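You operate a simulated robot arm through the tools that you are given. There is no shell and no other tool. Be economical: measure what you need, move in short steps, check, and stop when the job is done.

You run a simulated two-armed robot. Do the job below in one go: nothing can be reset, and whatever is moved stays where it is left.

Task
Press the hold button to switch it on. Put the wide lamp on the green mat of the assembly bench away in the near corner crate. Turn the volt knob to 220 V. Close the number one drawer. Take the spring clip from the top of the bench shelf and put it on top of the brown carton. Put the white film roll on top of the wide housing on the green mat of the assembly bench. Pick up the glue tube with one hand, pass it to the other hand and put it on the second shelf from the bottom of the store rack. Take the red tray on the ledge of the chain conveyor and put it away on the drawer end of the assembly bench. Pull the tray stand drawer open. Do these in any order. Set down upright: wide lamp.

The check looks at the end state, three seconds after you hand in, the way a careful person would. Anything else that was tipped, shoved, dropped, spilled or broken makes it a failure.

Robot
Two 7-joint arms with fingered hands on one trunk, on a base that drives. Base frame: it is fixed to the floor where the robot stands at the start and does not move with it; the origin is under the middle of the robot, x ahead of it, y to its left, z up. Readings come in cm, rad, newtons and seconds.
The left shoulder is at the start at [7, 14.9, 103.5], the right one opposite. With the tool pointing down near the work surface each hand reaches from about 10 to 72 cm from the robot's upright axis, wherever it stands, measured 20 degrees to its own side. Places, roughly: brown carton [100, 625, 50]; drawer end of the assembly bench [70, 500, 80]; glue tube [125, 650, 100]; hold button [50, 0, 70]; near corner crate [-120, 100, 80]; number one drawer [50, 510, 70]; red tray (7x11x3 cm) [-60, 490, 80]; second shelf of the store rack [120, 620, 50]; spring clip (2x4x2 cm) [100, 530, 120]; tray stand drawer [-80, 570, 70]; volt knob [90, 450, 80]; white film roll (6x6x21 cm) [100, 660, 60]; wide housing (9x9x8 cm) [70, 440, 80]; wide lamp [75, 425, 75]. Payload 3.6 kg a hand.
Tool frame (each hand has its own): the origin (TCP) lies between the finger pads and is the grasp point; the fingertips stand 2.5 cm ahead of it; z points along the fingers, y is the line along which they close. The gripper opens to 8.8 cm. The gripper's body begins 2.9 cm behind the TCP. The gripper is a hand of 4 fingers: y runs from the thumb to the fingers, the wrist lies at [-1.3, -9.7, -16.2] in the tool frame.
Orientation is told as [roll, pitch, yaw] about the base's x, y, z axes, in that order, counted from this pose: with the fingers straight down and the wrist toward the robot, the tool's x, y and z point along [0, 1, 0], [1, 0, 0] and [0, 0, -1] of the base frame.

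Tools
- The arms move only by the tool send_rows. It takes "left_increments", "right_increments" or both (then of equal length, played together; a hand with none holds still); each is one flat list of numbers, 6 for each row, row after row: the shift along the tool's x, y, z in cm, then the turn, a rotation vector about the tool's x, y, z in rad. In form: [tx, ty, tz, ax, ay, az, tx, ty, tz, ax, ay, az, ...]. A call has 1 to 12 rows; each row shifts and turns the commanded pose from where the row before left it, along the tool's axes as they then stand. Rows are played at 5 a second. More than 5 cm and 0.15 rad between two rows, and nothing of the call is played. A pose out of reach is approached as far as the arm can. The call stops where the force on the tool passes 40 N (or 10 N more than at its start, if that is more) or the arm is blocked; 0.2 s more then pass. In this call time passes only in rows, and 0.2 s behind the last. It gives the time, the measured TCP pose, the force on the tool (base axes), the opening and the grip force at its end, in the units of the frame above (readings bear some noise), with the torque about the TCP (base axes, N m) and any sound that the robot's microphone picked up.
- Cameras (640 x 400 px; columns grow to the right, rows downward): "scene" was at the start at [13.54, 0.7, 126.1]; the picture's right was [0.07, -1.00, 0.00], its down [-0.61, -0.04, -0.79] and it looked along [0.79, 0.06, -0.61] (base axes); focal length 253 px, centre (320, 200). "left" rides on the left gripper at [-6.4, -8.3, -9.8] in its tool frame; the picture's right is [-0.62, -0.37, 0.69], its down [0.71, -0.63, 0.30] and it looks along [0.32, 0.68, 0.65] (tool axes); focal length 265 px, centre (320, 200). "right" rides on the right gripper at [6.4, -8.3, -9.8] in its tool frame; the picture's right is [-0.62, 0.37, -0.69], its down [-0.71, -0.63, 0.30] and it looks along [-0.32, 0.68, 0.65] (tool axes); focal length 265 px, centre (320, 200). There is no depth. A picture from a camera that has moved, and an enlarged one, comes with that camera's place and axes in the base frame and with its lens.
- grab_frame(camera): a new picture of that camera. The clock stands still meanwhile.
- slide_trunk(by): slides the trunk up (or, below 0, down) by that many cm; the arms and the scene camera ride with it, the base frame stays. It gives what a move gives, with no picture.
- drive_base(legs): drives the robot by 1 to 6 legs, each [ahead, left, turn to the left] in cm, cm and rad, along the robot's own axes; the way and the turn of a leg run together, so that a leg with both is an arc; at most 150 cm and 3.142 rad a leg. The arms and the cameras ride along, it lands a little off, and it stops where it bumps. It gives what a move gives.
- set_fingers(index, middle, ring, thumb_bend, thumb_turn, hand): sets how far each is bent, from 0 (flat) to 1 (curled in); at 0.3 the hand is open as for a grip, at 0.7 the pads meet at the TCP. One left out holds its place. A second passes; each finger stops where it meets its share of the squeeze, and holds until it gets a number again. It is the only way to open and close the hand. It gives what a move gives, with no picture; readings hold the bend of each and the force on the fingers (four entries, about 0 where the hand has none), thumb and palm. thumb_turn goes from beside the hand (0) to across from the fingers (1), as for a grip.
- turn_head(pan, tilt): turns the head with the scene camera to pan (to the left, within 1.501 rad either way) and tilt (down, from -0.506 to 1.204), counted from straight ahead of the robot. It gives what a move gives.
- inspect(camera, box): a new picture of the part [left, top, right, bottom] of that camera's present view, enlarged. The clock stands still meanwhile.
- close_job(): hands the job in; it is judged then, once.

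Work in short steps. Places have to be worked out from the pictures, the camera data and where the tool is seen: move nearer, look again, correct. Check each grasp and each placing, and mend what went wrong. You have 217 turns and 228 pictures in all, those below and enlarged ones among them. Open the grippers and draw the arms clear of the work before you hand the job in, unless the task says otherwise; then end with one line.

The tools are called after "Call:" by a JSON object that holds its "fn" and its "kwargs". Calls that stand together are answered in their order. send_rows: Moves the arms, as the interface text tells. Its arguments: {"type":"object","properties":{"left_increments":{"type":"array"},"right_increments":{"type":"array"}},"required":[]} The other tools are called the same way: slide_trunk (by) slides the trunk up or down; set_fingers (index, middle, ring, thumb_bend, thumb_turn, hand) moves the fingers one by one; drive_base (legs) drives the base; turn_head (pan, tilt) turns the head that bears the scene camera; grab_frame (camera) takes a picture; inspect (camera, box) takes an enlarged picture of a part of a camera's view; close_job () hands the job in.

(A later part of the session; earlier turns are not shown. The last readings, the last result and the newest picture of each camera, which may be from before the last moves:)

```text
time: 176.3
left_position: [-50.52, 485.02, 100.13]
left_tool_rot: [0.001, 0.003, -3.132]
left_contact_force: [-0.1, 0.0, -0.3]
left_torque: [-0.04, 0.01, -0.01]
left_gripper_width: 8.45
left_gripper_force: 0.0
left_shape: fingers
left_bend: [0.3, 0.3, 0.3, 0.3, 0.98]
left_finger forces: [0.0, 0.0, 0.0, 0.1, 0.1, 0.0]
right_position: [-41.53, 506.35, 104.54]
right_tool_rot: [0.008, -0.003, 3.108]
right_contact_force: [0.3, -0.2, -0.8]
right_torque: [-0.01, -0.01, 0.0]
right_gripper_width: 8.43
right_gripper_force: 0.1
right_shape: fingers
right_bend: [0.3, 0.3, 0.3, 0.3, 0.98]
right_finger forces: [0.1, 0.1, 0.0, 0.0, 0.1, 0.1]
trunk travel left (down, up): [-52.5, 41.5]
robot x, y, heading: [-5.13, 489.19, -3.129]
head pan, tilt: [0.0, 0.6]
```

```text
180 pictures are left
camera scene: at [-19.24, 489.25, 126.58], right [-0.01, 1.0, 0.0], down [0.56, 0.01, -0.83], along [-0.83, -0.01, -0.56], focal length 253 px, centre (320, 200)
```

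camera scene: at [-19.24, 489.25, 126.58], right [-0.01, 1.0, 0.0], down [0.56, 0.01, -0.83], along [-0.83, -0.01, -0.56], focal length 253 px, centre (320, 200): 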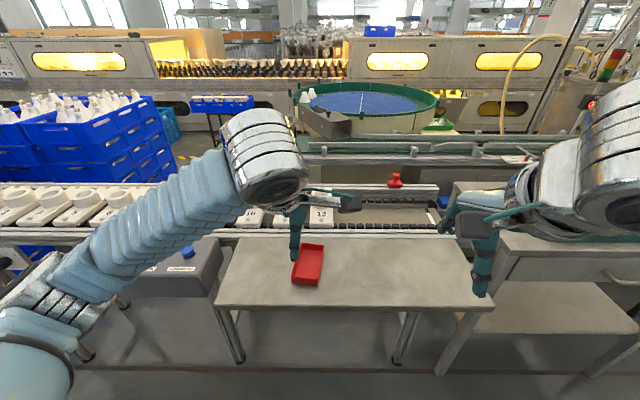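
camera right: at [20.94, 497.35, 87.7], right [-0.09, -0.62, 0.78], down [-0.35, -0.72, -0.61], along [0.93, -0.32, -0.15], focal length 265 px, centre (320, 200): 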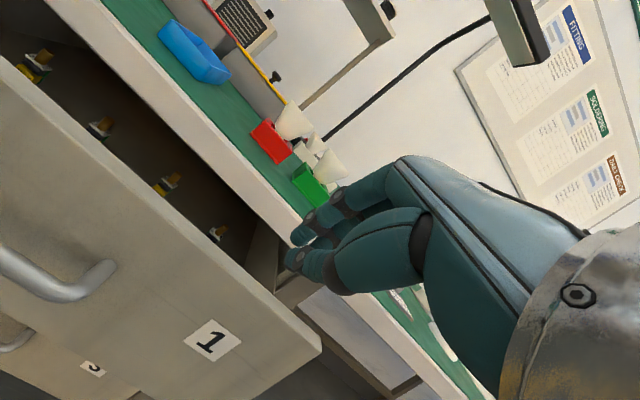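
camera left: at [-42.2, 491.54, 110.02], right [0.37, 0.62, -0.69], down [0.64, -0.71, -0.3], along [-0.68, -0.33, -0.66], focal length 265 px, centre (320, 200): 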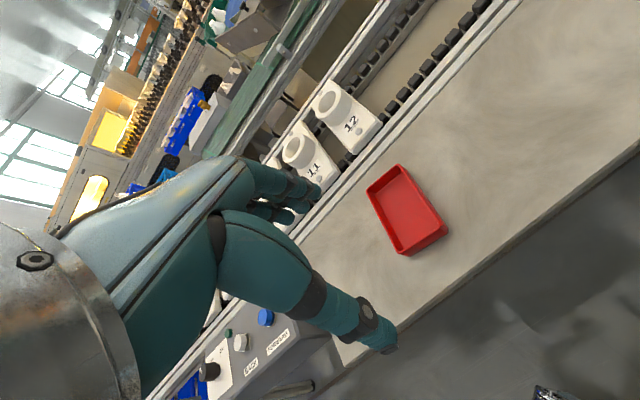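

Tray centre ≈[-59.2, 486.7], rim z≈82.5, long axis ~7° off. I'll grip across its width: shift over the centre and yaw the hand ~83°.

Call:
{"fn": "send_rows", "kwargs": {"left_increments": [-0.8, 4.4, 0.5, 0, 0, 0, -0.8, 4.4, 0.5, 0, 0, 0, 0, 0, 0, 0, 0, -0.145, 0, 0, 0, 0, 0, -0.145, 0, 0, 0, 0, 0, -0.145, 0, 0, 0, 0, 0, -0.145, 0, 0, 0, 0, 0, -0.145, 0, 0, 0, 0, 0, -0.145, 0, 0, 0, 0, 0, -0.145, 0, 0, 0, 0, 0, -0.145, 0, 0, 0, 0, 0, -0.145, 0, 0, 0, 0, 0, -0.145]}}

Call:
{"fn": "grab_frame", "kwargs": {"camera": "left"}}

```text
time: 178.9
left_position: [-59.33, 486.37, 98.85]
left_tool_rot: [0.005, 0.002, -1.681]
left_contact_force: [-0.3, -0.5, -0.2]
left_torque: [0.0, -0.01, -0.01]
left_gripper_width: 8.46
left_gripper_force: 0.2
left_shape: fingers
left_bend: [0.3, 0.3, 0.3, 0.3, 0.98]
left_finger forces: [0.0, 0.0, 0.1, 0.0, 0.1, 0.1]
right_position: [-41.71, 506.45, 104.5]
right_tool_rot: [0.007, -0.005, 3.107]
right_contact_force: [0.2, 0.0, -0.2]
right_torque: [-0.01, -0.01, -0.01]
right_gripper_width: 8.46
right_gripper_force: 0.0
right_shape: fingers
right_bend: [0.3, 0.3, 0.3, 0.3, 0.98]
right_finger forces: [0.0, 0.0, 0.1, 0.0, 0.0, 0.1]
trunk travel left (down, up): [-52.5, 41.5]
robot x, y, heading: [-5.3, 489.09, -3.129]
head pan, tilt: [0.0, 0.6]
```

```text
179 pictures are left
camera left: at [-64.92, 495.43, 108.77], right [-0.57, 0.43, -0.7], down [0.78, 0.55, -0.3], along [0.25, -0.72, -0.65], focal length 265 px, centre (320, 200)
```

left: 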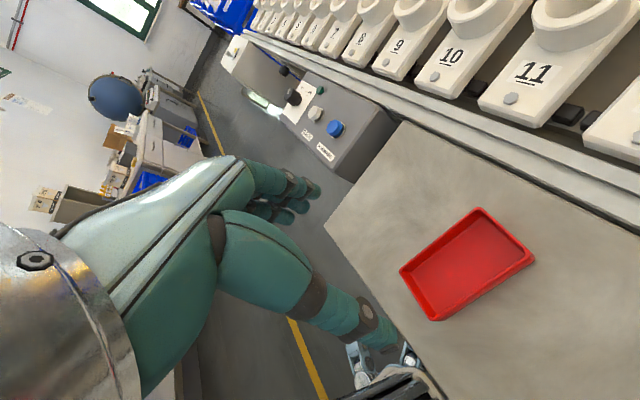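

Refined: tray centre ≈[-61.1, 485.6], rim ≈79.3. I align and descend to z≈84 first.

Call:
{"fn": "send_rows", "kwargs": {"left_increments": [-0.85, 0.47, 3.5, 0, 0, 0.085, -0.85, 0.47, 3.5, 0, 0, 0, 0, 0, 4, 0, 0, 0, 0, 0, 4, 0, 0, 0]}}

Call:
{"fn": "grab_frame", "kwargs": {"camera": "left"}}

Call:
{"fn": "inspect", "kwargs": {"camera": "scene", "box": [240, 200, 400, 300]}}

```text
time: 179.9
left_position: [-61.21, 485.61, 83.66]
left_tool_rot: [0.006, 0.002, -1.768]
left_contact_force: [-0.7, 1.1, 0.1]
left_torque: [0.0, -0.01, -0.02]
left_gripper_width: 8.41
left_gripper_force: 0.1
left_shape: fingers
left_bend: [0.3, 0.3, 0.3, 0.3, 0.98]
left_finger forces: [0.0, 0.0, 0.0, 0.0, 0.1, 0.1]
right_position: [-41.8, 506.23, 104.6]
right_tool_rot: [0.006, -0.003, 3.109]
right_contact_force: [0.2, -0.8, -0.5]
right_torque: [-0.01, 0.01, 0.01]
right_gripper_width: 8.46
right_gripper_force: 0.0
right_shape: fingers
right_bend: [0.3, 0.3, 0.3, 0.3, 0.98]
right_finger forces: [0.0, 0.0, 0.0, 0.1, 0.0, 0.2]
trunk travel left (down, up): [-52.5, 41.5]
robot x, y, heading: [-5.16, 489.32, -3.132]
head pan, tilt: [0.0, 0.6]
```

```text
178 pictures are left
camera left: at [-65.96, 495.04, 93.67], right [-0.53, 0.48, -0.7], down [0.83, 0.48, -0.3], along [0.19, -0.73, -0.65], focal length 265 px, centre (320, 200)
```

left: 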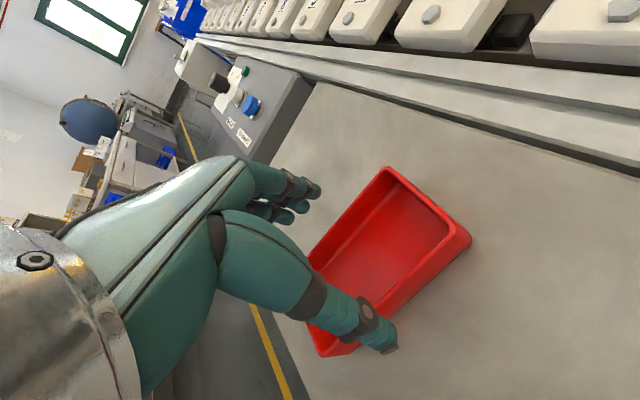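

```text
4.00 times, centred on (320, 250) of scene
camera zoom: at [-19.44, 489.06, 126.56], right [-0.01, 1.0, 0.0], down [0.57, 0.01, -0.82], along [-0.82, -0.01, -0.57], focal length 1012 px, centre (320, 0)
```

zoom: 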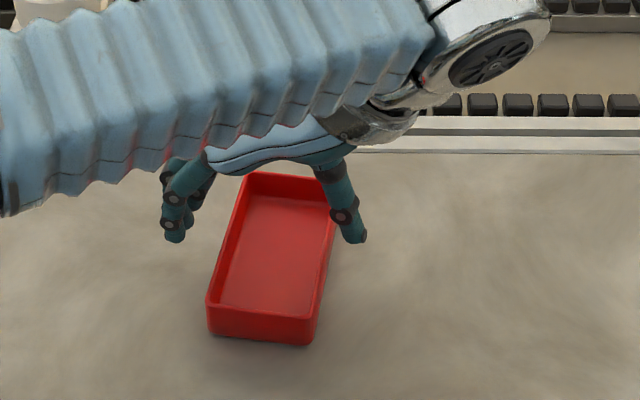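

Thumb is close to the tray edge; shift ~0.8 cm toward the thumb side and descend.

Call:
{"fn": "send_rows", "kwargs": {"left_increments": [-0.2, -0.8, 1, 0, 0, 0, 0, 0, 1.5, 0, 0, 0, 0, 0, 1.0, 0, 0, 0]}}

Call:
{"fn": "inspect", "kwargs": {"camera": "scene", "box": [240, 200, 400, 300]}}

Call:
{"fn": "grab_frame", "kwargs": {"camera": "left"}}

```text
time: 180.8
left_position: [-60.97, 486.41, 80.44]
left_tool_rot: [0.004, -0.001, -1.77]
left_contact_force: [-0.5, 0.0, 4.0]
left_torque: [-0.22, 0.07, 0.0]
left_gripper_width: 8.52
left_gripper_force: 2.5
left_shape: fingers
left_bend: [0.3, 0.3, 0.3, 0.3, 0.98]
left_finger forces: [0.8, 4.2, 0.0, 0.0, 0.1, 0.1]
right_position: [-41.52, 506.32, 104.59]
right_tool_rot: [0.008, -0.004, 3.107]
right_contact_force: [0.2, 0.0, -0.8]
right_torque: [0.0, 0.0, 0.02]
right_gripper_width: 8.48
right_gripper_force: 0.0
right_shape: fingers
right_bend: [0.3, 0.3, 0.3, 0.3, 0.98]
right_finger forces: [0.0, 0.0, 0.0, 0.0, 0.0, 0.0]
trunk travel left (down, up): [-52.5, 41.5]
robot x, y, heading: [-5.52, 488.73, -3.133]
head pan, tilt: [0.0, 0.6]
```

```text
4.00 times, centred on (320, 250) of scene
camera zoom: at [-19.16, 489.12, 126.6], right [-0.01, 1.0, 0.0], down [0.56, 0.01, -0.83], along [-0.83, -0.01, -0.56], focal length 1012 px, centre (320, 0)
```

zoom: 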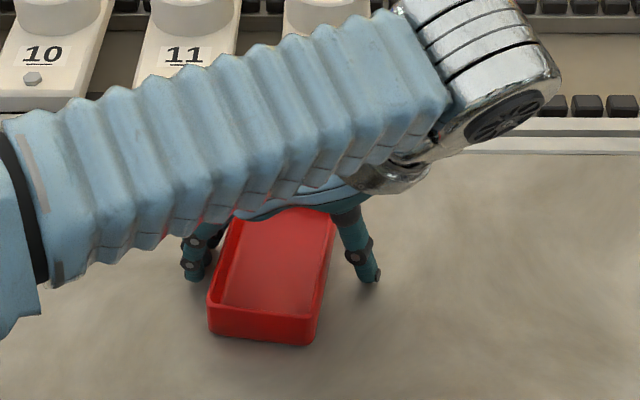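

```text
175 pictures are left
camera left: at [-65.78, 495.99, 90.42], right [-0.53, 0.48, -0.69], down [0.83, 0.48, -0.3], along [0.19, -0.73, -0.65], focal length 265 px, centre (320, 200)
```

left: 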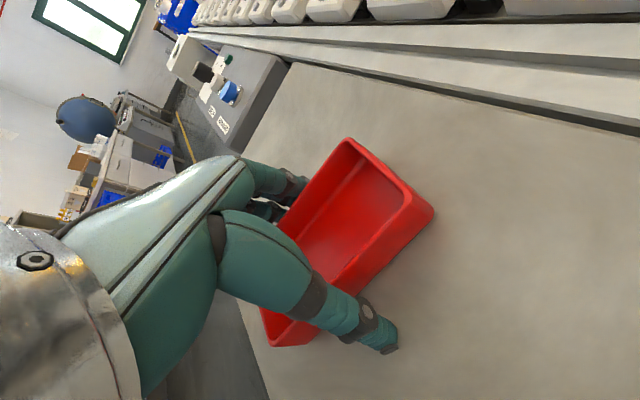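

The fingers seem to rest on the far rim. Raise, shift 0.6 cm back, lower again.

Call:
{"fn": "send_rows", "kwargs": {"left_increments": [0, 0, -1.8, 0, 0, 0, 0, 0.7, 0, 0, 0, 0, 0, 0, 1.2, 0, 0, 0, 0, 0, 1, 0, 0, 0]}}

Call:
{"fn": "grab_frame", "kwargs": {"camera": "left"}}

```text
time: 181.8
left_position: [-61.02, 485.96, 80.39]
left_tool_rot: [-0.002, -0.002, -1.771]
left_contact_force: [-1.7, 3.5, 16.5]
left_torque: [-0.77, 0.08, -0.1]
left_gripper_width: 8.46
left_gripper_force: 8.0
left_shape: fingers
left_bend: [0.3, 0.3, 0.3, 0.3, 0.98]
left_finger forces: [0.1, 16.0, 0.1, 0.0, 0.2, 0.0]
right_position: [-41.36, 506.37, 104.71]
right_tool_rot: [0.008, -0.007, 3.11]
right_contact_force: [0.1, 0.4, 0.5]
right_torque: [0.02, -0.04, -0.01]
right_gripper_width: 8.45
right_gripper_force: 0.1
right_shape: fingers
right_bend: [0.3, 0.3, 0.3, 0.3, 0.98]
right_finger forces: [0.0, 0.0, 0.0, 0.1, 0.1, 0.1]
trunk travel left (down, up): [-52.5, 41.5]
robot x, y, heading: [-5.54, 489.15, -3.129]
head pan, tilt: [0.0, 0.6]
```

```text
174 pictures are left
camera left: at [-65.7, 495.37, 90.31], right [-0.54, 0.48, -0.69], down [0.82, 0.48, -0.31], along [0.18, -0.73, -0.65], focal length 265 px, centre (320, 200)
```

left: 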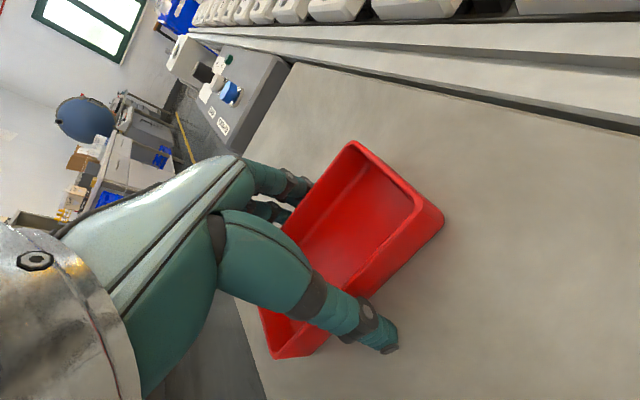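

Contact height is the same both times, so it's likely the table top. Raise 0.5 cm and close on the tray.

Call:
{"fn": "send_rows", "kwargs": {"left_increments": [0, 0, -0.6, 0, 0, 0]}}

Call:
{"fn": "set_fingers", "kwargs": {"hand": "left", "index": 0.55, "middle": 0.55, "ring": 0.55, "thumb_bend": 0.55}}

Call:
{"fn": "grab_frame", "kwargs": {"camera": "left"}}

```text
time: 182.2
left_position: [-61.14, 485.72, 80.49]
left_tool_rot: [0.008, 0.002, -1.768]
left_contact_force: [-1.7, 1.4, 6.3]
left_torque: [-0.31, 0.08, -0.1]
left_gripper_width: 8.46
left_gripper_force: 3.2
left_shape: fingers
left_bend: [0.3, 0.3, 0.3, 0.3, 0.98]
left_finger forces: [0.0, 6.3, 0.0, 0.0, 0.0, 0.0]
right_position: [-41.53, 506.34, 104.6]
right_tool_rot: [0.006, -0.002, 3.11]
right_contact_force: [0.6, 0.4, -0.2]
right_torque: [0.0, -0.03, 0.02]
right_gripper_width: 8.44
right_gripper_force: 0.1
right_shape: fingers
right_bend: [0.3, 0.3, 0.3, 0.3, 0.98]
right_finger forces: [0.0, 0.0, 0.0, 0.0, 0.1, 0.0]
trunk travel left (down, up): [-52.5, 41.5]
robot x, y, heading: [-5.35, 489.23, -3.129]
head pan, tilt: [0.0, 0.6]
```

```text
time: 183.2
left_position: [-61.19, 485.79, 80.74]
left_tool_rot: [0.005, 0.0, -1.768]
left_contact_force: [-3.5, -4.3, 17.3]
left_torque: [-0.97, 0.11, -0.12]
left_gripper_width: 5.97
left_gripper_force: 25.2
left_shape: fingers
left_bend: [0.43, 0.34, 0.47, 0.43, 0.99]
left_finger forces: [11.2, 16.5, 5.3, 0.1, 16.0, 0.0]
right_position: [-41.52, 506.26, 104.73]
right_tool_rot: [0.009, -0.005, 3.108]
right_contact_force: [-0.3, 0.7, 0.4]
right_torque: [0.01, -0.02, 0.01]
right_gripper_width: 8.46
right_gripper_force: 0.0
right_shape: fingers
right_bend: [0.3, 0.3, 0.3, 0.3, 0.98]
right_finger forces: [0.0, 0.0, 0.0, 0.1, 0.0, 0.1]
trunk travel left (down, up): [-52.5, 41.5]
robot x, y, heading: [-5.5, 489.12, -3.131]
head pan, tilt: [0.0, 0.6]
```

```text
173 pictures are left
camera left: at [-65.87, 495.2, 90.61], right [-0.53, 0.48, -0.69], down [0.82, 0.48, -0.3], along [0.19, -0.73, -0.65], focal length 265 px, centre (320, 200)
```

left: 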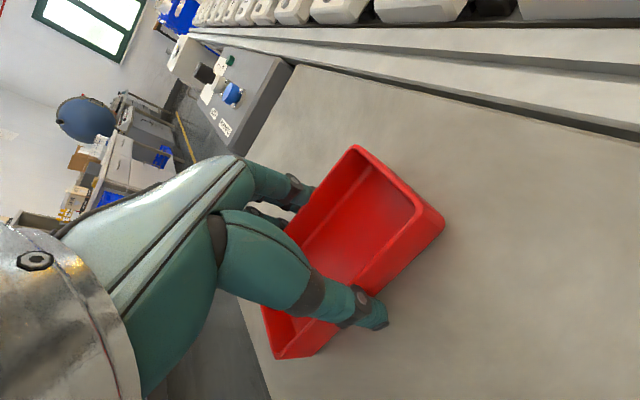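

Gripped, ~25 N. Lift and check.

Call:
{"fn": "send_rows", "kwargs": {"left_increments": [0, 0, -1, 0, 0, 0, 0, 0, -1.5, 0, 0, 0, 0, 0, -2, 0, 0, 0, 0, 0, -3, 0, 0, 0]}}

Call:
{"fn": "grab_frame", "kwargs": {"camera": "left"}}

Call:
{"fn": "inspect", "kwargs": {"camera": "scene", "box": [240, 200, 400, 300]}}

```text
time: 184.2
left_position: [-61.29, 485.79, 88.1]
left_tool_rot: [0.007, 0.001, -1.769]
left_contact_force: [0.8, 0.1, -2.0]
left_torque: [-0.01, 0.0, 0.02]
left_gripper_width: 5.97
left_gripper_force: 15.7
left_shape: fingers
left_bend: [0.43, 0.44, 0.47, 0.43, 0.99]
left_finger forces: [10.5, 0.2, 5.1, 0.0, 16.2, 0.0]
right_position: [-41.56, 506.27, 104.63]
right_tool_rot: [0.009, -0.003, 3.108]
right_contact_force: [0.2, 0.0, 1.0]
right_torque: [0.01, 0.0, -0.02]
right_gripper_width: 8.45
right_gripper_force: 0.0
right_shape: fingers
right_bend: [0.3, 0.3, 0.3, 0.3, 0.98]
right_finger forces: [0.0, 0.1, 0.0, 0.0, 0.1, 0.0]
trunk travel left (down, up): [-52.5, 41.5]
robot x, y, heading: [-5.52, 489.07, -3.132]
head pan, tilt: [0.0, 0.6]
```

```text
172 pictures are left
camera left: at [-65.96, 495.31, 98.01], right [-0.53, 0.48, -0.7], down [0.83, 0.48, -0.3], along [0.19, -0.73, -0.65], focal length 265 px, centre (320, 200)
```

left: 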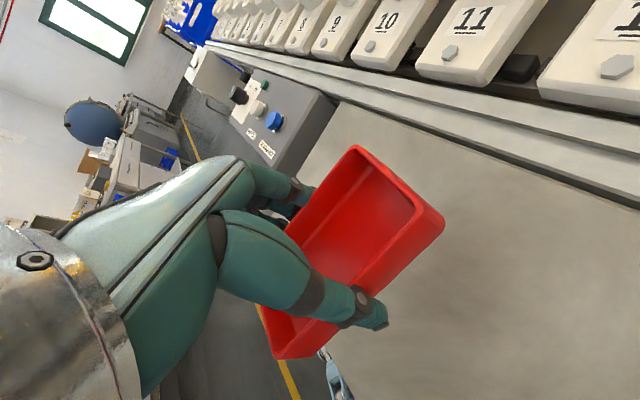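

```text
4.00 times, centred on (320, 250) of scene
camera zoom: at [-19.24, 489.12, 126.57], right [-0.01, 1.0, 0.0], down [0.56, 0.01, -0.83], along [-0.83, -0.01, -0.56], focal length 1012 px, centre (320, 0)
```

zoom: 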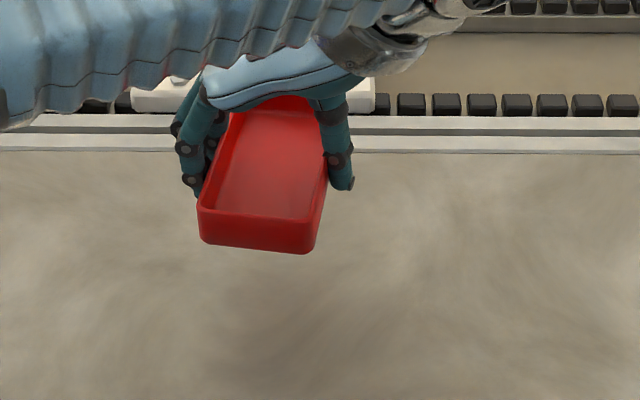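

Tray is held level. Raise and pull it in, then turn back to the bench.

Call:
{"fn": "send_rows", "kwargs": {"left_increments": [2.36, -0.47, -3.2, 0, 0, 0, 2.36, -0.47, -3.2, 0, 0, 0, 2.36, -0.47, -3.2, 0, 0, 0, 2.36, -0.47, -3.2, 0, 0, 0, 2.36, -0.47, -3.2, 0, 0, 0]}}

Call:
{"fn": "drive_base", "kwargs": {"legs": [[0, 0, 3.13], [20, 8, 0]]}}

Call:
{"fn": "turn_head", "kwargs": {"pan": 0.3, "tilt": 0.65}}

Call:
{"fn": "grab_frame", "kwargs": {"camera": "scene"}}

Call:
{"fn": "grab_frame", "kwargs": {"camera": "left"}}

```text
time: 185.3
left_position: [-49.19, 485.85, 104.22]
left_tool_rot: [0.005, 0.001, -1.769]
left_contact_force: [0.7, -1.3, -0.4]
left_torque: [0.02, 0.04, 0.0]
left_gripper_width: 5.96
left_gripper_force: 15.9
left_shape: fingers
left_bend: [0.43, 0.44, 0.48, 0.43, 0.99]
left_finger forces: [10.5, 0.1, 5.1, 0.0, 16.1, 0.0]
right_position: [-41.43, 506.38, 104.57]
right_tool_rot: [0.006, -0.004, 3.11]
right_contact_force: [0.2, -0.4, 0.3]
right_torque: [0.0, 0.0, 0.02]
right_gripper_width: 8.46
right_gripper_force: 0.1
right_shape: fingers
right_bend: [0.3, 0.3, 0.3, 0.3, 0.98]
right_finger forces: [0.0, 0.1, 0.1, 0.0, 0.1, 0.0]
trunk travel left (down, up): [-52.5, 41.5]
robot x, y, heading: [-5.42, 489.22, -3.131]
head pan, tilt: [0.0, 0.6]
```

```text
time: 207.9
left_position: [58.84, 498.56, 104.19]
left_tool_rot: [0.006, 0.002, 1.337]
left_contact_force: [-0.1, 0.3, -1.1]
left_torque: [0.01, -0.02, -0.02]
left_gripper_width: 5.91
left_gripper_force: 14.5
left_shape: fingers
left_bend: [0.43, 0.44, 0.48, 0.43, 0.99]
left_finger forces: [10.2, 0.0, 5.0, 0.0, 15.3, 0.0]
right_position: [50.42, 478.26, 104.54]
right_tool_rot: [0.005, -0.004, -0.067]
right_contact_force: [0.4, 0.9, 1.1]
right_torque: [0.01, 0.01, 0.02]
right_gripper_width: 8.45
right_gripper_force: 0.1
right_shape: fingers
right_bend: [0.3, 0.3, 0.3, 0.3, 0.98]
right_finger forces: [0.0, 0.1, 0.0, 0.1, 0.1, 0.0]
trunk travel left (down, up): [-52.5, 41.5]
robot x, y, heading: [15.01, 496.7, -0.029]
head pan, tilt: [0.0, 0.6]
```

```text
time: 208.7
left_position: [58.74, 498.53, 104.25]
left_tool_rot: [0.005, 0.002, 1.337]
left_contact_force: [0.2, -0.1, -1.1]
left_torque: [-0.02, -0.04, 0.01]
left_gripper_width: 5.9
left_gripper_force: 15.4
left_shape: fingers
left_bend: [0.43, 0.44, 0.48, 0.43, 0.99]
left_finger forces: [10.2, 0.0, 4.9, 0.0, 15.5, 0.0]
right_position: [50.31, 478.31, 104.67]
right_tool_rot: [0.007, -0.004, -0.068]
right_contact_force: [-0.1, -0.3, -1.0]
right_torque: [-0.03, -0.01, 0.0]
right_gripper_width: 8.43
right_gripper_force: 0.1
right_shape: fingers
right_bend: [0.3, 0.3, 0.3, 0.3, 0.98]
right_finger forces: [0.1, 0.0, 0.0, 0.0, 0.0, 0.1]
trunk travel left (down, up): [-52.5, 41.5]
robot x, y, heading: [15.31, 496.69, -0.027]
head pan, tilt: [0.3, 0.649]
```

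```text
170 pictures are left
camera scene: at [28.28, 499.05, 126.15], right [0.27, -0.96, 0.0], down [-0.58, -0.16, -0.8], along [0.77, 0.22, -0.6], focal length 253 px, centre (320, 200)
```

scene: 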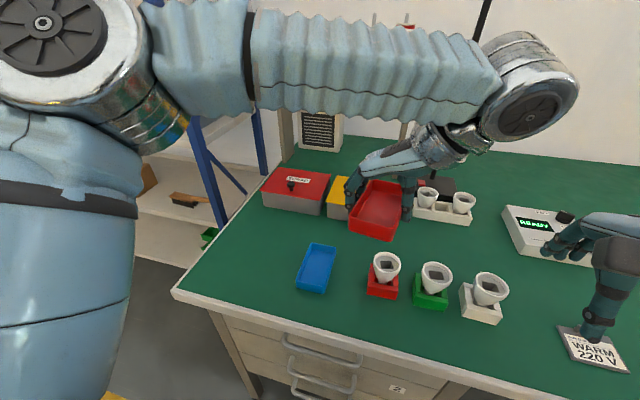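

```text
169 pictures are left
camera left: at [63.14, 488.9, 114.13], right [0.51, -0.5, -0.7], down [-0.84, -0.45, -0.3], along [-0.16, 0.74, -0.65], focal length 265 px, centre (320, 200)
```

left: 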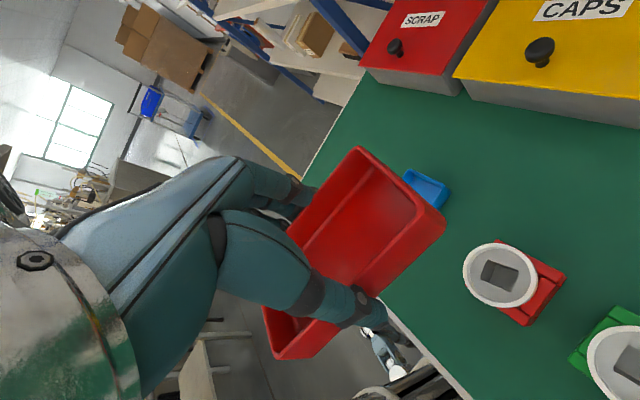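

Free spot at about [68, 526] left of the blue tray. Move over it and lower to z≈85.

Call:
{"fn": "send_rows", "kwargs": {"left_increments": [-0.4, 4.8, 0, 0, 0, 0, -0.4, 4.8, 0, 0, 0, 0, -0.4, 4.8, 0, 0, 0, 0, -0.4, 4.8, 0, 0, 0, 0, -0.4, 4.8, 0, 0, 0, 0, -0.4, 4.8, 0, 0, 0, 0, 0, 0, 4, 0, 0, -0.1, 0, 0, 4, 0, 0, 0, 0, 0, 4, 0, 0, 0, 0, 0, 4, 0, 0, 0, 0, 0, 3, 0, 0, 0]}}

Call:
{"fn": "grab_frame", "kwargs": {"camera": "scene"}}

Call:
{"fn": "grab_frame", "kwargs": {"camera": "left"}}

```text
time: 211.1
left_position: [67.8, 525.91, 85.02]
left_tool_rot: [0.004, 0.0, 1.438]
left_contact_force: [-1.1, 0.5, -1.2]
left_torque: [-0.01, -0.03, 0.01]
left_gripper_width: 5.91
left_gripper_force: 14.9
left_shape: fingers
left_bend: [0.43, 0.44, 0.48, 0.43, 0.99]
left_finger forces: [10.1, 0.0, 4.8, 0.1, 15.3, 0.0]
right_position: [50.36, 478.28, 104.54]
right_tool_rot: [0.006, -0.004, -0.068]
right_contact_force: [0.2, -0.9, -0.3]
right_torque: [0.05, 0.02, 0.03]
right_gripper_width: 8.43
right_gripper_force: 0.1
right_shape: fingers
right_bend: [0.3, 0.3, 0.3, 0.3, 0.98]
right_finger forces: [0.0, 0.1, 0.0, 0.0, 0.0, 0.0]
trunk travel left (down, up): [-52.5, 41.5]
robot x, y, heading: [14.92, 496.35, -0.029]
head pan, tilt: [0.3, 0.649]
```

```text
168 pictures are left
camera scene: at [28.35, 499.2, 126.14], right [0.27, -0.96, 0.0], down [-0.58, -0.17, -0.8], along [0.77, 0.22, -0.6], focal length 253 px, centre (320, 200)
```

scene: 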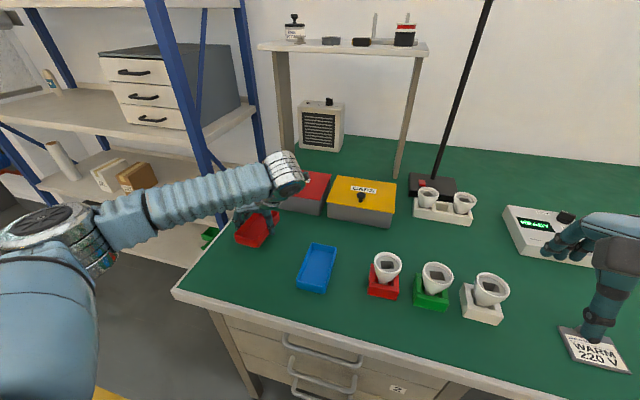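

```text
167 pictures are left
camera left: at [73.11, 516.92, 95.01], right [0.56, -0.45, -0.69], down [-0.79, -0.53, -0.3], along [-0.23, 0.72, -0.65], focal length 265 px, centre (320, 200)
```

left: 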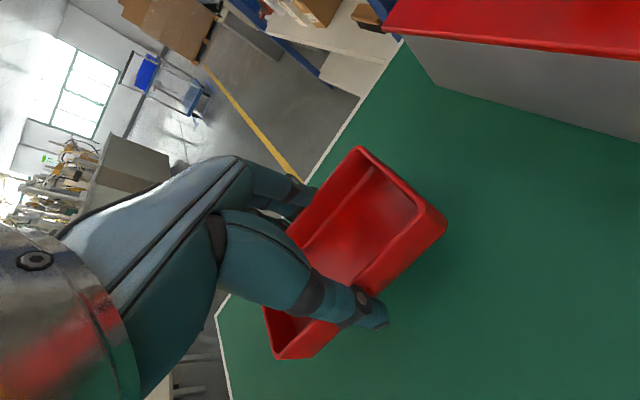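

Clear spot. I lower in small steps until it touches.

Call:
{"fn": "send_rows", "kwargs": {"left_increments": [0, 0, 2, 0, 0, 0, 0, 0, 1, 0, 0, 0, 0, 0, 0.6, 0, 0, 0, 0, 0, 0.5, 0, 0, 0]}}

```text
time: 212.0
left_position: [68.0, 526.04, 82.83]
left_tool_rot: [-0.018, -0.006, 1.442]
left_contact_force: [-8.3, -2.1, 21.7]
left_torque: [0.59, 0.22, 0.15]
left_gripper_width: 5.95
left_gripper_force: 24.1
left_shape: fingers
left_bend: [0.44, 0.43, 0.48, 0.44, 0.99]
left_finger forces: [9.5, 15.8, 4.3, 0.0, 17.7, 0.0]
right_position: [50.19, 478.19, 104.56]
right_tool_rot: [0.008, -0.006, -0.068]
right_contact_force: [0.0, -0.5, 0.1]
right_torque: [-0.02, 0.02, 0.0]
right_gripper_width: 8.46
right_gripper_force: 0.1
right_shape: fingers
right_bend: [0.3, 0.3, 0.3, 0.3, 0.98]
right_finger forces: [0.0, 0.1, 0.0, 0.0, 0.0, 0.0]
trunk travel left (down, up): [-52.5, 41.5]
robot x, y, heading: [15.34, 496.7, -0.029]
head pan, tilt: [0.3, 0.649]
stopped in row 4 (left hand): the force on the tool passed its limit at 44 N (the readings are from after the stop); the commanded pose is now the measured one
```

Down on the mat. Ease up 0.3 cm, release and lift away.

Call:
{"fn": "send_rows", "kwargs": {"left_increments": [0, 0, -0.3, 0, 0, 0]}}

Call:
{"fn": "set_fingers", "kwargs": {"hand": "left", "index": 0.3, "middle": 0.3, "ring": 0.3, "thumb_bend": 0.3}}

Call:
{"fn": "send_rows", "kwargs": {"left_increments": [0, 0, -3, 0, 0, 0, 0, 0, -4, 0, 0, 0, 0, 0, -4, 0, 0, 0, 0, 0, -4, 0, 0, 0, 0, 0, -4, 0, 0, 0, 4, -1, 0, 0, 0, 0, 4, -1, 0, 0, 0, 0, 4, -1, 0, 0, 0, 0]}}

Call:
{"fn": "grab_frame", "kwargs": {"camera": "scene"}}

```text
time: 212.4
left_position: [67.85, 526.01, 82.73]
left_tool_rot: [-0.015, -0.007, 1.443]
left_contact_force: [-3.0, -1.4, 16.8]
left_torque: [0.49, 0.14, 0.1]
left_gripper_width: 5.93
left_gripper_force: 21.4
left_shape: fingers
left_bend: [0.44, 0.43, 0.48, 0.44, 0.99]
left_finger forces: [10.0, 12.3, 4.8, 0.0, 16.0, 0.0]
right_position: [50.24, 478.01, 104.75]
right_tool_rot: [0.008, -0.006, -0.069]
right_contact_force: [-0.1, 0.6, -0.4]
right_torque: [-0.02, 0.0, 0.01]
right_gripper_width: 8.45
right_gripper_force: 0.0
right_shape: fingers
right_bend: [0.3, 0.3, 0.3, 0.3, 0.98]
right_finger forces: [0.0, 0.0, 0.0, 0.0, 0.0, 0.0]
trunk travel left (down, up): [-52.5, 41.5]
robot x, y, heading: [15.23, 496.81, -0.024]
head pan, tilt: [0.3, 0.649]
```

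```text
time: 213.4
left_position: [68.01, 526.04, 82.48]
left_tool_rot: [-0.012, -0.006, 1.441]
left_contact_force: [-1.1, -3.5, 5.7]
left_torque: [0.19, 0.01, 0.02]
left_gripper_width: 8.43
left_gripper_force: 3.3
left_shape: fingers
left_bend: [0.3, 0.33, 0.3, 0.3, 0.98]
left_finger forces: [0.0, 6.2, 0.1, 0.0, 0.0, 0.0]
right_position: [50.28, 478.12, 104.59]
right_tool_rot: [0.007, -0.005, -0.069]
right_contact_force: [0.4, -0.3, -0.1]
right_torque: [-0.01, 0.01, 0.03]
right_gripper_width: 8.46
right_gripper_force: 0.0
right_shape: fingers
right_bend: [0.3, 0.3, 0.3, 0.3, 0.98]
right_finger forces: [0.1, 0.0, 0.0, 0.0, 0.0, 0.0]
trunk travel left (down, up): [-52.5, 41.5]
robot x, y, heading: [14.98, 497.11, -0.023]
head pan, tilt: [0.3, 0.649]
```

```text
time: 215.2
left_position: [55.45, 524.55, 101.22]
left_tool_rot: [-0.012, -0.005, 1.441]
left_contact_force: [0.0, -0.2, 0.5]
left_torque: [-0.01, -0.02, 0.01]
left_gripper_width: 8.44
left_gripper_force: 0.0
left_shape: fingers
left_bend: [0.3, 0.3, 0.3, 0.3, 0.98]
left_finger forces: [0.0, 0.0, 0.0, 0.0, 0.0, 0.0]
right_position: [50.31, 478.18, 104.61]
right_tool_rot: [0.006, -0.005, -0.068]
right_contact_force: [0.5, 0.7, 0.4]
right_torque: [0.02, -0.04, -0.01]
right_gripper_width: 8.43
right_gripper_force: 0.1
right_shape: fingers
right_bend: [0.3, 0.3, 0.3, 0.3, 0.98]
right_finger forces: [0.0, 0.0, 0.0, 0.0, 0.0, 0.0]
trunk travel left (down, up): [-52.5, 41.5]
robot x, y, heading: [14.76, 496.76, -0.032]
head pan, tilt: [0.3, 0.649]
```

```text
166 pictures are left
camera scene: at [28.18, 499.09, 126.16], right [0.27, -0.96, 0.0], down [-0.58, -0.16, -0.8], along [0.77, 0.22, -0.6], focal length 253 px, centre (320, 200)
```

scene: 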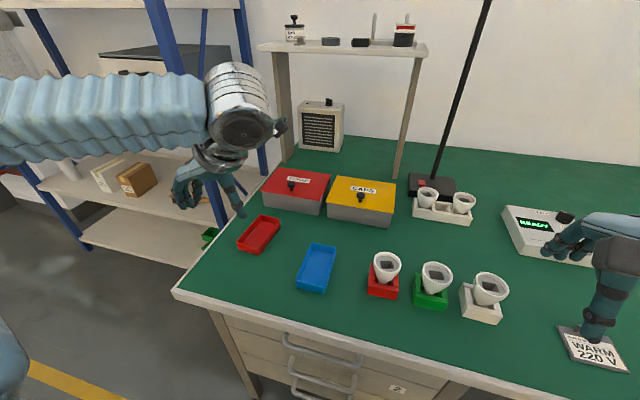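

Tray placed well. Now look closely at the bench shelf items.

Call:
{"fn": "inspect", "kwargs": {"camera": "scene", "box": [250, 0, 440, 70]}}

Call:
{"fn": "turn_head", "kwargs": {"pan": 0.8, "tilt": 0.4}}

Call:
{"fn": "grab_frame", "kwargs": {"camera": "scene"}}

```text
3.37 times, centred on (345, 35) of scene
camera zoom: at [28.18, 499.09, 126.16], right [0.27, -0.96, 0.0], down [-0.58, -0.16, -0.8], along [0.77, 0.22, -0.6], focal length 852 px, centre (236, 756)
```

zoom: 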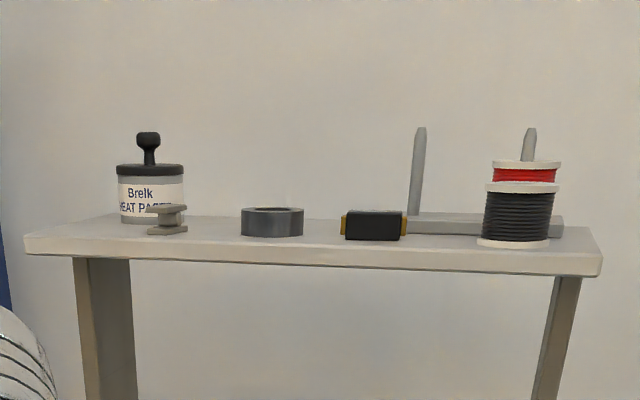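

```text
time: 216.1
left_position: [55.56, 524.55, 101.3]
left_tool_rot: [-0.013, -0.005, 1.441]
left_contact_force: [-0.8, -0.1, 0.5]
left_torque: [-0.01, 0.05, 0.02]
left_gripper_width: 8.45
left_gripper_force: 0.1
left_shape: fingers
left_bend: [0.3, 0.3, 0.3, 0.3, 0.98]
left_finger forces: [0.0, 0.0, 0.0, 0.1, 0.0, 0.1]
right_position: [50.57, 478.31, 104.62]
right_tool_rot: [0.007, -0.006, -0.068]
right_contact_force: [0.6, 0.6, 0.0]
right_torque: [0.01, 0.0, -0.01]
right_gripper_width: 8.44
right_gripper_force: 0.0
right_shape: fingers
right_bend: [0.3, 0.3, 0.3, 0.3, 0.98]
right_finger forces: [0.0, 0.1, 0.0, 0.0, 0.1, 0.0]
trunk travel left (down, up): [-52.5, 41.5]
robot x, y, heading: [14.93, 496.88, -0.025]
head pan, tilt: [0.799, 0.4]
```

```text
164 pictures are left
camera scene: at [26.59, 503.18, 128.39], right [0.7, -0.72, 0.0], down [-0.28, -0.27, -0.92], along [0.66, 0.64, -0.39], focal length 253 px, centre (320, 200)
```

scene: 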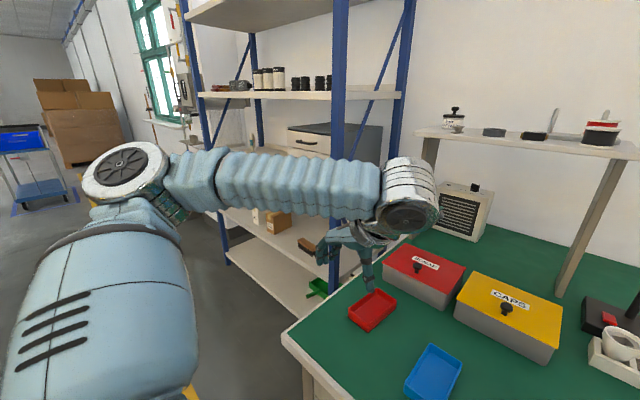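

The spring clip is the grey H-shape in front of the paste pot, ≈[97.3, 524, 120]. I straighten the left wrist and raise the trunk 25 cm.

Call:
{"fn": "send_rows", "kwargs": {"left_increments": [0, 0, 0, 0, 0, 0.144, 0, 0, 0, 0, 0, 0.144, 0, 0, 0, 0, 0, 0.144, 0, 0, 0, 0, 0, 0.144, 0, 0, 0, 0, 0, 0.144, 0, 0, 0, 0, 0, 0.144, 0, 0, 0, 0, 0, 0.144, 0, 0, 0, 0, 0, 0.144, 0, 0, 0, 0, 0, 0.144, 0, 0, 0, 0, 0, 0.144]}}

Call:
{"fn": "slide_trunk", "kwargs": {"by": 28}}

Call:
{"fn": "turn_head", "kwargs": {"pan": 0.3, "tilt": 0.5}}

Call:
{"fn": "grab_frame", "kwargs": {"camera": "scene"}}

Call:
{"fn": "grab_frame", "kwargs": {"camera": "left"}}

```text
time: 218.3
left_position: [55.41, 524.54, 101.37]
left_tool_rot: [0.003, -0.013, -0.001]
left_contact_force: [0.1, 0.0, -0.6]
left_torque: [-0.01, -0.02, 0.02]
left_gripper_width: 8.44
left_gripper_force: 0.0
left_shape: fingers
left_bend: [0.3, 0.3, 0.3, 0.3, 0.98]
left_finger forces: [0.1, 0.0, 0.0, 0.1, 0.0, 0.0]
right_position: [50.4, 478.25, 104.61]
right_tool_rot: [0.007, -0.005, -0.068]
right_contact_force: [1.2, 0.4, -0.4]
right_torque: [0.02, 0.03, 0.02]
right_gripper_width: 8.44
right_gripper_force: 0.0
right_shape: fingers
right_bend: [0.3, 0.3, 0.3, 0.3, 0.98]
right_finger forces: [0.0, 0.0, 0.1, 0.0, 0.1, 0.1]
trunk travel left (down, up): [-52.5, 41.5]
robot x, y, heading: [15.16, 497.08, -0.024]
head pan, tilt: [0.799, 0.4]
```

```text
time: 221.2
left_position: [55.59, 524.61, 129.32]
left_tool_rot: [0.003, -0.012, 0.0]
left_contact_force: [-0.6, -1.1, 0.4]
left_torque: [-0.03, 0.0, 0.0]
left_gripper_width: 8.44
left_gripper_force: 0.0
left_shape: fingers
left_bend: [0.3, 0.3, 0.3, 0.3, 0.98]
left_finger forces: [0.1, 0.1, 0.0, 0.1, 0.1, 0.0]
right_position: [50.44, 478.24, 132.61]
right_tool_rot: [0.006, -0.004, -0.069]
right_contact_force: [0.2, 0.2, 0.8]
right_torque: [0.02, -0.02, 0.01]
right_gripper_width: 8.45
right_gripper_force: 0.1
right_shape: fingers
right_bend: [0.3, 0.3, 0.3, 0.3, 0.98]
right_finger forces: [0.0, 0.1, 0.1, 0.0, 0.1, 0.0]
trunk travel left (down, up): [-80.5, 13.5]
robot x, y, heading: [14.84, 496.86, -0.03]
head pan, tilt: [0.799, 0.4]
```

```text
time: 222.1
left_position: [55.55, 524.44, 129.27]
left_tool_rot: [0.004, -0.012, 0.0]
left_contact_force: [-0.2, -0.2, -0.2]
left_torque: [0.03, -0.01, -0.01]
left_gripper_width: 8.44
left_gripper_force: 0.1
left_shape: fingers
left_bend: [0.3, 0.3, 0.3, 0.3, 0.98]
left_finger forces: [0.0, 0.0, 0.0, 0.1, 0.0, 0.0]
right_position: [50.37, 478.22, 132.55]
right_tool_rot: [0.007, -0.004, -0.068]
right_contact_force: [0.3, -0.4, -0.2]
right_torque: [0.02, -0.02, 0.03]
right_gripper_width: 8.45
right_gripper_force: 0.0
right_shape: fingers
right_bend: [0.3, 0.3, 0.3, 0.3, 0.98]
right_finger forces: [0.0, 0.0, 0.1, 0.1, 0.0, 0.1]
trunk travel left (down, up): [-80.5, 13.5]
robot x, y, heading: [15.22, 496.73, -0.028]
head pan, tilt: [0.3, 0.499]
```

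```text
163 pictures are left
camera scene: at [28.71, 499.21, 155.48], right [0.27, -0.96, 0.0], down [-0.46, -0.13, -0.88], along [0.84, 0.24, -0.48], focal length 253 px, centre (320, 200)
```

scene: 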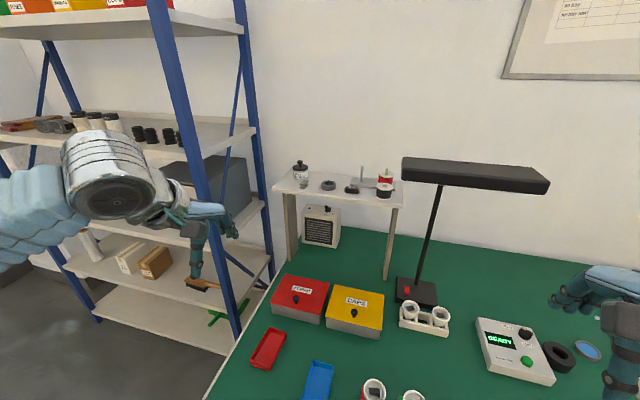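

```text
162 pictures are left
camera left: at [47.02, 518.14, 139.17], right [-0.36, -0.62, -0.7], down [-0.63, 0.71, -0.31], along [0.69, 0.33, -0.64], focal length 265 px, centre (320, 200)
```

left: 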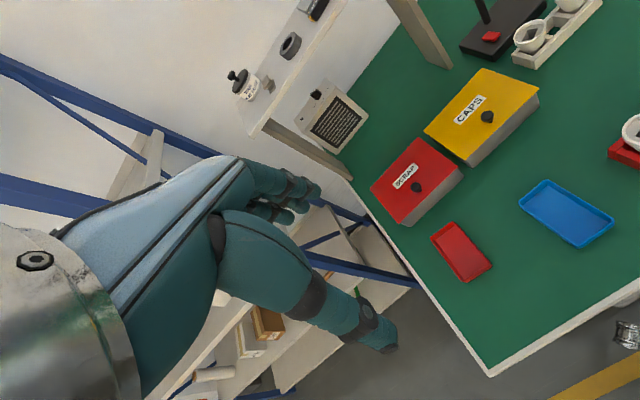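

Zoom in on the clip and pot from this higher view.

Call:
{"fn": "drive_base", "kwargs": {"legs": [[6, 12, 0.02]]}}

Call:
{"fn": "grab_frame", "kwargs": {"camera": "scene"}}

Call:
{"fn": "inspect", "kwargs": {"camera": "scene", "box": [270, 140, 430, 240]}}

```text
time: 224.3
left_position: [61.02, 536.74, 129.46]
left_tool_rot: [0.006, -0.014, 0.018]
left_contact_force: [-0.4, -0.4, -0.4]
left_torque: [0.03, 0.01, 0.0]
left_gripper_width: 8.45
left_gripper_force: 0.1
left_shape: fingers
left_bend: [0.3, 0.3, 0.3, 0.3, 0.98]
left_finger forces: [0.1, 0.1, 0.0, 0.1, 0.0, 0.0]
right_position: [56.82, 490.31, 132.54]
right_tool_rot: [0.011, -0.005, -0.049]
right_contact_force: [-1.0, 0.5, 0.4]
right_torque: [0.02, -0.02, 0.0]
right_gripper_width: 8.45
right_gripper_force: 0.1
right_shape: fingers
right_bend: [0.3, 0.3, 0.3, 0.3, 0.98]
right_finger forces: [0.0, 0.0, 0.1, 0.0, 0.1, 0.0]
trunk travel left (down, up): [-80.5, 13.5]
robot x, y, heading: [21.62, 508.69, 0.001]
head pan, tilt: [0.3, 0.499]
```

```text
161 pictures are left
camera scene: at [34.91, 511.02, 155.5], right [0.29, -0.96, 0.0], down [-0.46, -0.14, -0.88], along [0.84, 0.26, -0.48], focal length 253 px, centre (320, 200)
```

scene: 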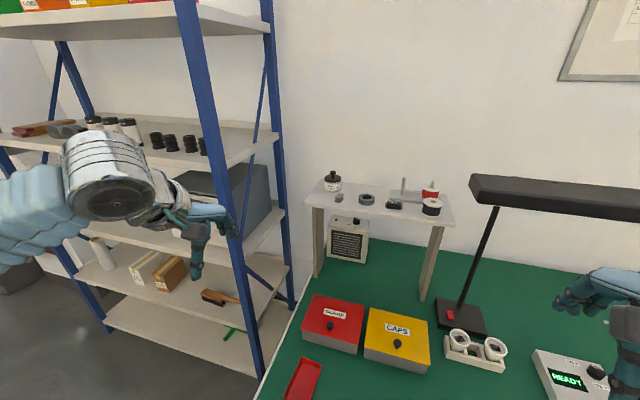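

```text
4.00 times, centred on (350, 190) of scene
camera zoom: at [34.91, 511.02, 155.5], right [0.29, -0.96, 0.0], down [-0.46, -0.14, -0.88], along [0.84, 0.26, -0.48], focal length 1012 px, centre (200, 240)
```

zoom: 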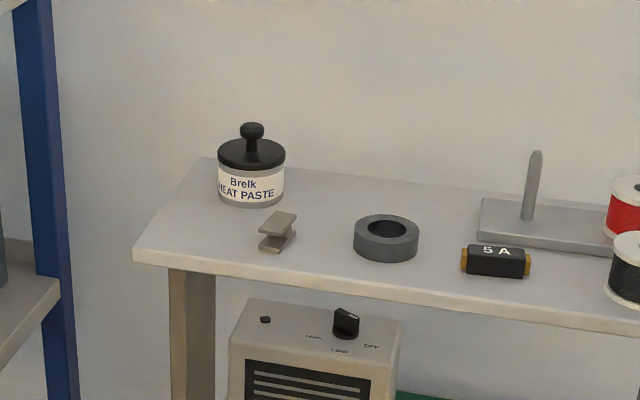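

Clip ≈[98.4, 524.5, 120.8], 4 cm long along x, 2 cm wide in y; the pot stands behind-left of it. I need ~6 cm more reach, so check the base's clearance to the drawers by looking down.

Call:
{"fn": "turn_head", "kwargs": {"pan": 0, "tilt": 1.2}}

Call:
{"fn": "grab_frame", "kwargs": {"camera": "scene"}}

```text
time: 225.3
left_position: [61.32, 537.12, 129.42]
left_tool_rot: [0.002, -0.012, 0.02]
left_contact_force: [-0.2, -0.1, 0.2]
left_torque: [0.01, -0.02, 0.0]
left_gripper_width: 8.45
left_gripper_force: 0.1
left_shape: fingers
left_bend: [0.3, 0.3, 0.3, 0.3, 0.98]
left_finger forces: [0.0, 0.0, 0.0, 0.1, 0.0, 0.0]
right_position: [57.08, 490.73, 132.49]
right_tool_rot: [0.007, -0.001, -0.048]
right_contact_force: [0.1, 0.2, -0.3]
right_torque: [0.01, 0.01, 0.0]
right_gripper_width: 8.47
right_gripper_force: 0.0
right_shape: fingers
right_bend: [0.3, 0.3, 0.3, 0.3, 0.98]
right_finger forces: [0.0, 0.0, 0.0, 0.0, 0.1, 0.2]
trunk travel left (down, up): [-80.5, 13.5]
robot x, y, heading: [21.36, 508.55, -0.002]
head pan, tilt: [0.0, 1.201]
```

```text
159 pictures are left
camera scene: at [32.06, 508.99, 150.1], right [0.0, -1.0, 0.0], down [-0.93, 0.0, -0.36], along [0.36, 0.0, -0.93], focal length 253 px, centre (320, 200)
```

scene: 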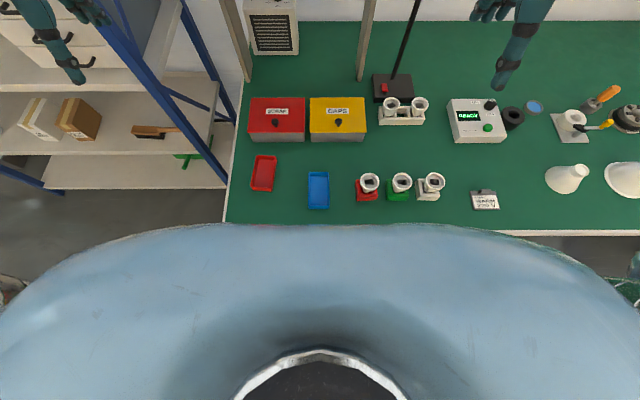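

I inch forward 5 cm (the base stops if it touches).

Call:
{"fn": "drive_base", "kwargs": {"legs": [[5, 3, 0]]}}

Call:
{"fn": "set_fingers", "kwargs": {"hand": "left", "index": 1, "middle": 0.43, "ring": 1, "thumb_bend": 0.43, "thumb_turn": 1}}

Call:
{"fn": "turn_head", "kwargs": {"pan": 0.2, "tilt": 0.5}}

```text
time: 226.8
left_position: [64.11, 534.53, 130.54]
left_tool_rot: [0.008, -0.038, -0.054]
left_contact_force: [-1.5, -0.5, 0.6]
left_torque: [0.0, -0.07, 0.02]
left_gripper_width: 8.49
left_gripper_force: 0.1
left_shape: fingers
left_bend: [0.3, 0.3, 0.3, 0.3, 0.98]
left_finger forces: [0.0, 0.0, 0.0, 0.0, 0.0, 0.1]
right_position: [56.97, 488.28, 133.66]
right_tool_rot: [0.017, -0.039, -0.126]
right_contact_force: [-0.8, -0.9, 0.2]
right_torque: [-0.01, -0.05, 0.04]
right_gripper_width: 8.45
right_gripper_force: 0.0
right_shape: fingers
right_bend: [0.3, 0.3, 0.3, 0.3, 0.97]
right_finger forces: [0.0, 0.0, 0.0, 0.1, 0.0, 0.0]
trunk travel left (down, up): [-80.5, 13.5]
robot x, y, heading: [22.86, 507.05, -0.152]
head pan, tilt: [0.0, 1.201]
stopped in leg 1: the robot was blocked; the commanded pose is now the measured one
```

```text
time: 228.0
left_position: [68.32, 535.12, 128.63]
left_tool_rot: [-0.004, 0.001, -0.06]
left_contact_force: [0.6, -0.1, -0.4]
left_torque: [-0.01, 0.05, -0.02]
left_gripper_width: 4.71
left_gripper_force: 0.0
left_shape: fingers
left_bend: [1.0, 0.43, 1.0, 0.43, 0.99]
left_finger forces: [0.0, 0.1, 0.0, 0.0, 0.0, 0.1]
right_position: [61.13, 489.14, 132.29]
right_tool_rot: [0.005, 0.001, -0.123]
right_contact_force: [1.0, -0.2, -1.2]
right_torque: [-0.04, 0.04, -0.01]
right_gripper_width: 8.48
right_gripper_force: 0.2
right_shape: fingers
right_bend: [0.3, 0.3, 0.3, 0.3, 0.97]
right_finger forces: [0.0, 0.0, 0.0, 0.0, 0.1, 0.1]
trunk travel left (down, up): [-80.5, 13.5]
robot x, y, heading: [22.77, 506.74, -0.152]
head pan, tilt: [0.0, 1.201]
stopped (left hand): the arm was blocked; the commanded pose is now the measured one
```

```text
time: 229.0
left_position: [68.14, 534.77, 128.81]
left_tool_rot: [-0.002, 0.001, -0.058]
left_contact_force: [0.6, 0.4, -0.9]
left_torque: [-0.02, 0.01, -0.03]
left_gripper_width: 4.72
left_gripper_force: 0.0
left_shape: fingers
left_bend: [1.0, 0.43, 1.0, 0.43, 0.99]
left_finger forces: [0.1, 0.0, 0.0, 0.1, 0.0, 0.0]
right_position: [61.15, 488.99, 132.24]
right_tool_rot: [0.009, 0.002, -0.123]
right_contact_force: [0.2, 0.3, 0.8]
right_torque: [0.01, 0.02, 0.04]
right_gripper_width: 8.46
right_gripper_force: 0.1
right_shape: fingers
right_bend: [0.3, 0.3, 0.3, 0.3, 0.97]
right_finger forces: [0.0, 0.0, 0.1, 0.1, 0.0, 0.1]
trunk travel left (down, up): [-80.5, 13.5]
robot x, y, heading: [22.81, 507.12, -0.152]
head pan, tilt: [0.201, 0.499]
```

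The base touched the cabinet at x≈23. I back off, shift left to y≈525 and turn right 0.9 rad so the left shoulder comes forward.

Call:
{"fn": "drive_base", "kwargs": {"legs": [[-5, 0, 0], [0, 0, 0.152], [0, 18, 0], [0, 0, -0.9]]}}

Call:
{"fn": "turn_head", "kwargs": {"pan": 0.9, "tilt": 0.5}}

Call:
{"fn": "grab_frame", "kwargs": {"camera": "scene"}}

```text
time: 236.7
left_position: [66.62, 544.59, 129.16]
left_tool_rot: [-0.007, -0.012, -0.25]
left_contact_force: [-1.0, 0.4, -0.3]
left_torque: [-0.03, -0.02, 0.04]
left_gripper_width: 4.7
left_gripper_force: 0.0
left_shape: fingers
left_bend: [1.0, 0.43, 1.0, 0.43, 0.99]
left_finger forces: [0.1, 0.0, 0.1, 0.0, 0.2, 0.0]
right_position: [50.71, 500.88, 132.93]
right_tool_rot: [0.004, -0.013, -0.321]
right_contact_force: [-1.1, 0.5, 0.3]
right_torque: [-0.04, -0.03, -0.03]
right_gripper_width: 8.48
right_gripper_force: 0.0
right_shape: fingers
right_bend: [0.3, 0.3, 0.3, 0.3, 0.98]
right_finger forces: [0.0, 0.0, 0.0, 0.0, 0.1, 0.0]
trunk travel left (down, up): [-80.5, 13.5]
robot x, y, heading: [16.87, 525.5, -0.311]
head pan, tilt: [0.201, 0.499]
stopped in leg 4: the robot was blocked; the commanded pose is now the measured one
```

```text
time: 237.8
left_position: [67.76, 543.56, 128.74]
left_tool_rot: [0.001, -0.001, -0.251]
left_contact_force: [0.5, 0.1, 0.0]
left_torque: [0.03, 0.0, 0.0]
left_gripper_width: 4.71
left_gripper_force: 0.0
left_shape: fingers
left_bend: [1.0, 0.43, 1.0, 0.43, 0.99]
left_finger forces: [0.0, 0.1, 0.0, 0.0, 0.0, 0.0]
right_position: [52.05, 499.7, 132.31]
right_tool_rot: [0.013, -0.002, -0.318]
right_contact_force: [0.0, -0.4, 0.1]
right_torque: [-0.01, -0.01, -0.01]
right_gripper_width: 8.5
right_gripper_force: 0.1
right_shape: fingers
right_bend: [0.3, 0.3, 0.3, 0.3, 0.98]
right_finger forces: [0.1, 0.1, 0.0, 0.0, 0.0, 0.1]
trunk travel left (down, up): [-80.5, 13.5]
robot x, y, heading: [16.66, 525.39, -0.314]
head pan, tilt: [0.901, 0.499]
```

```text
158 pictures are left
camera scene: at [29.56, 528.45, 155.43], right [0.55, -0.83, 0.0], down [-0.4, -0.26, -0.88], along [0.73, 0.49, -0.48], focal length 253 px, centre (320, 200)
```

scene: 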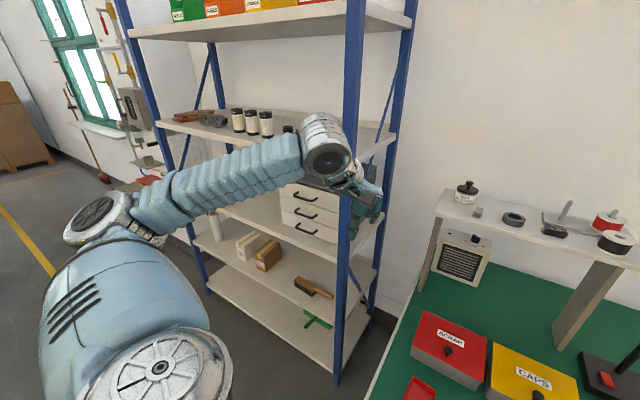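

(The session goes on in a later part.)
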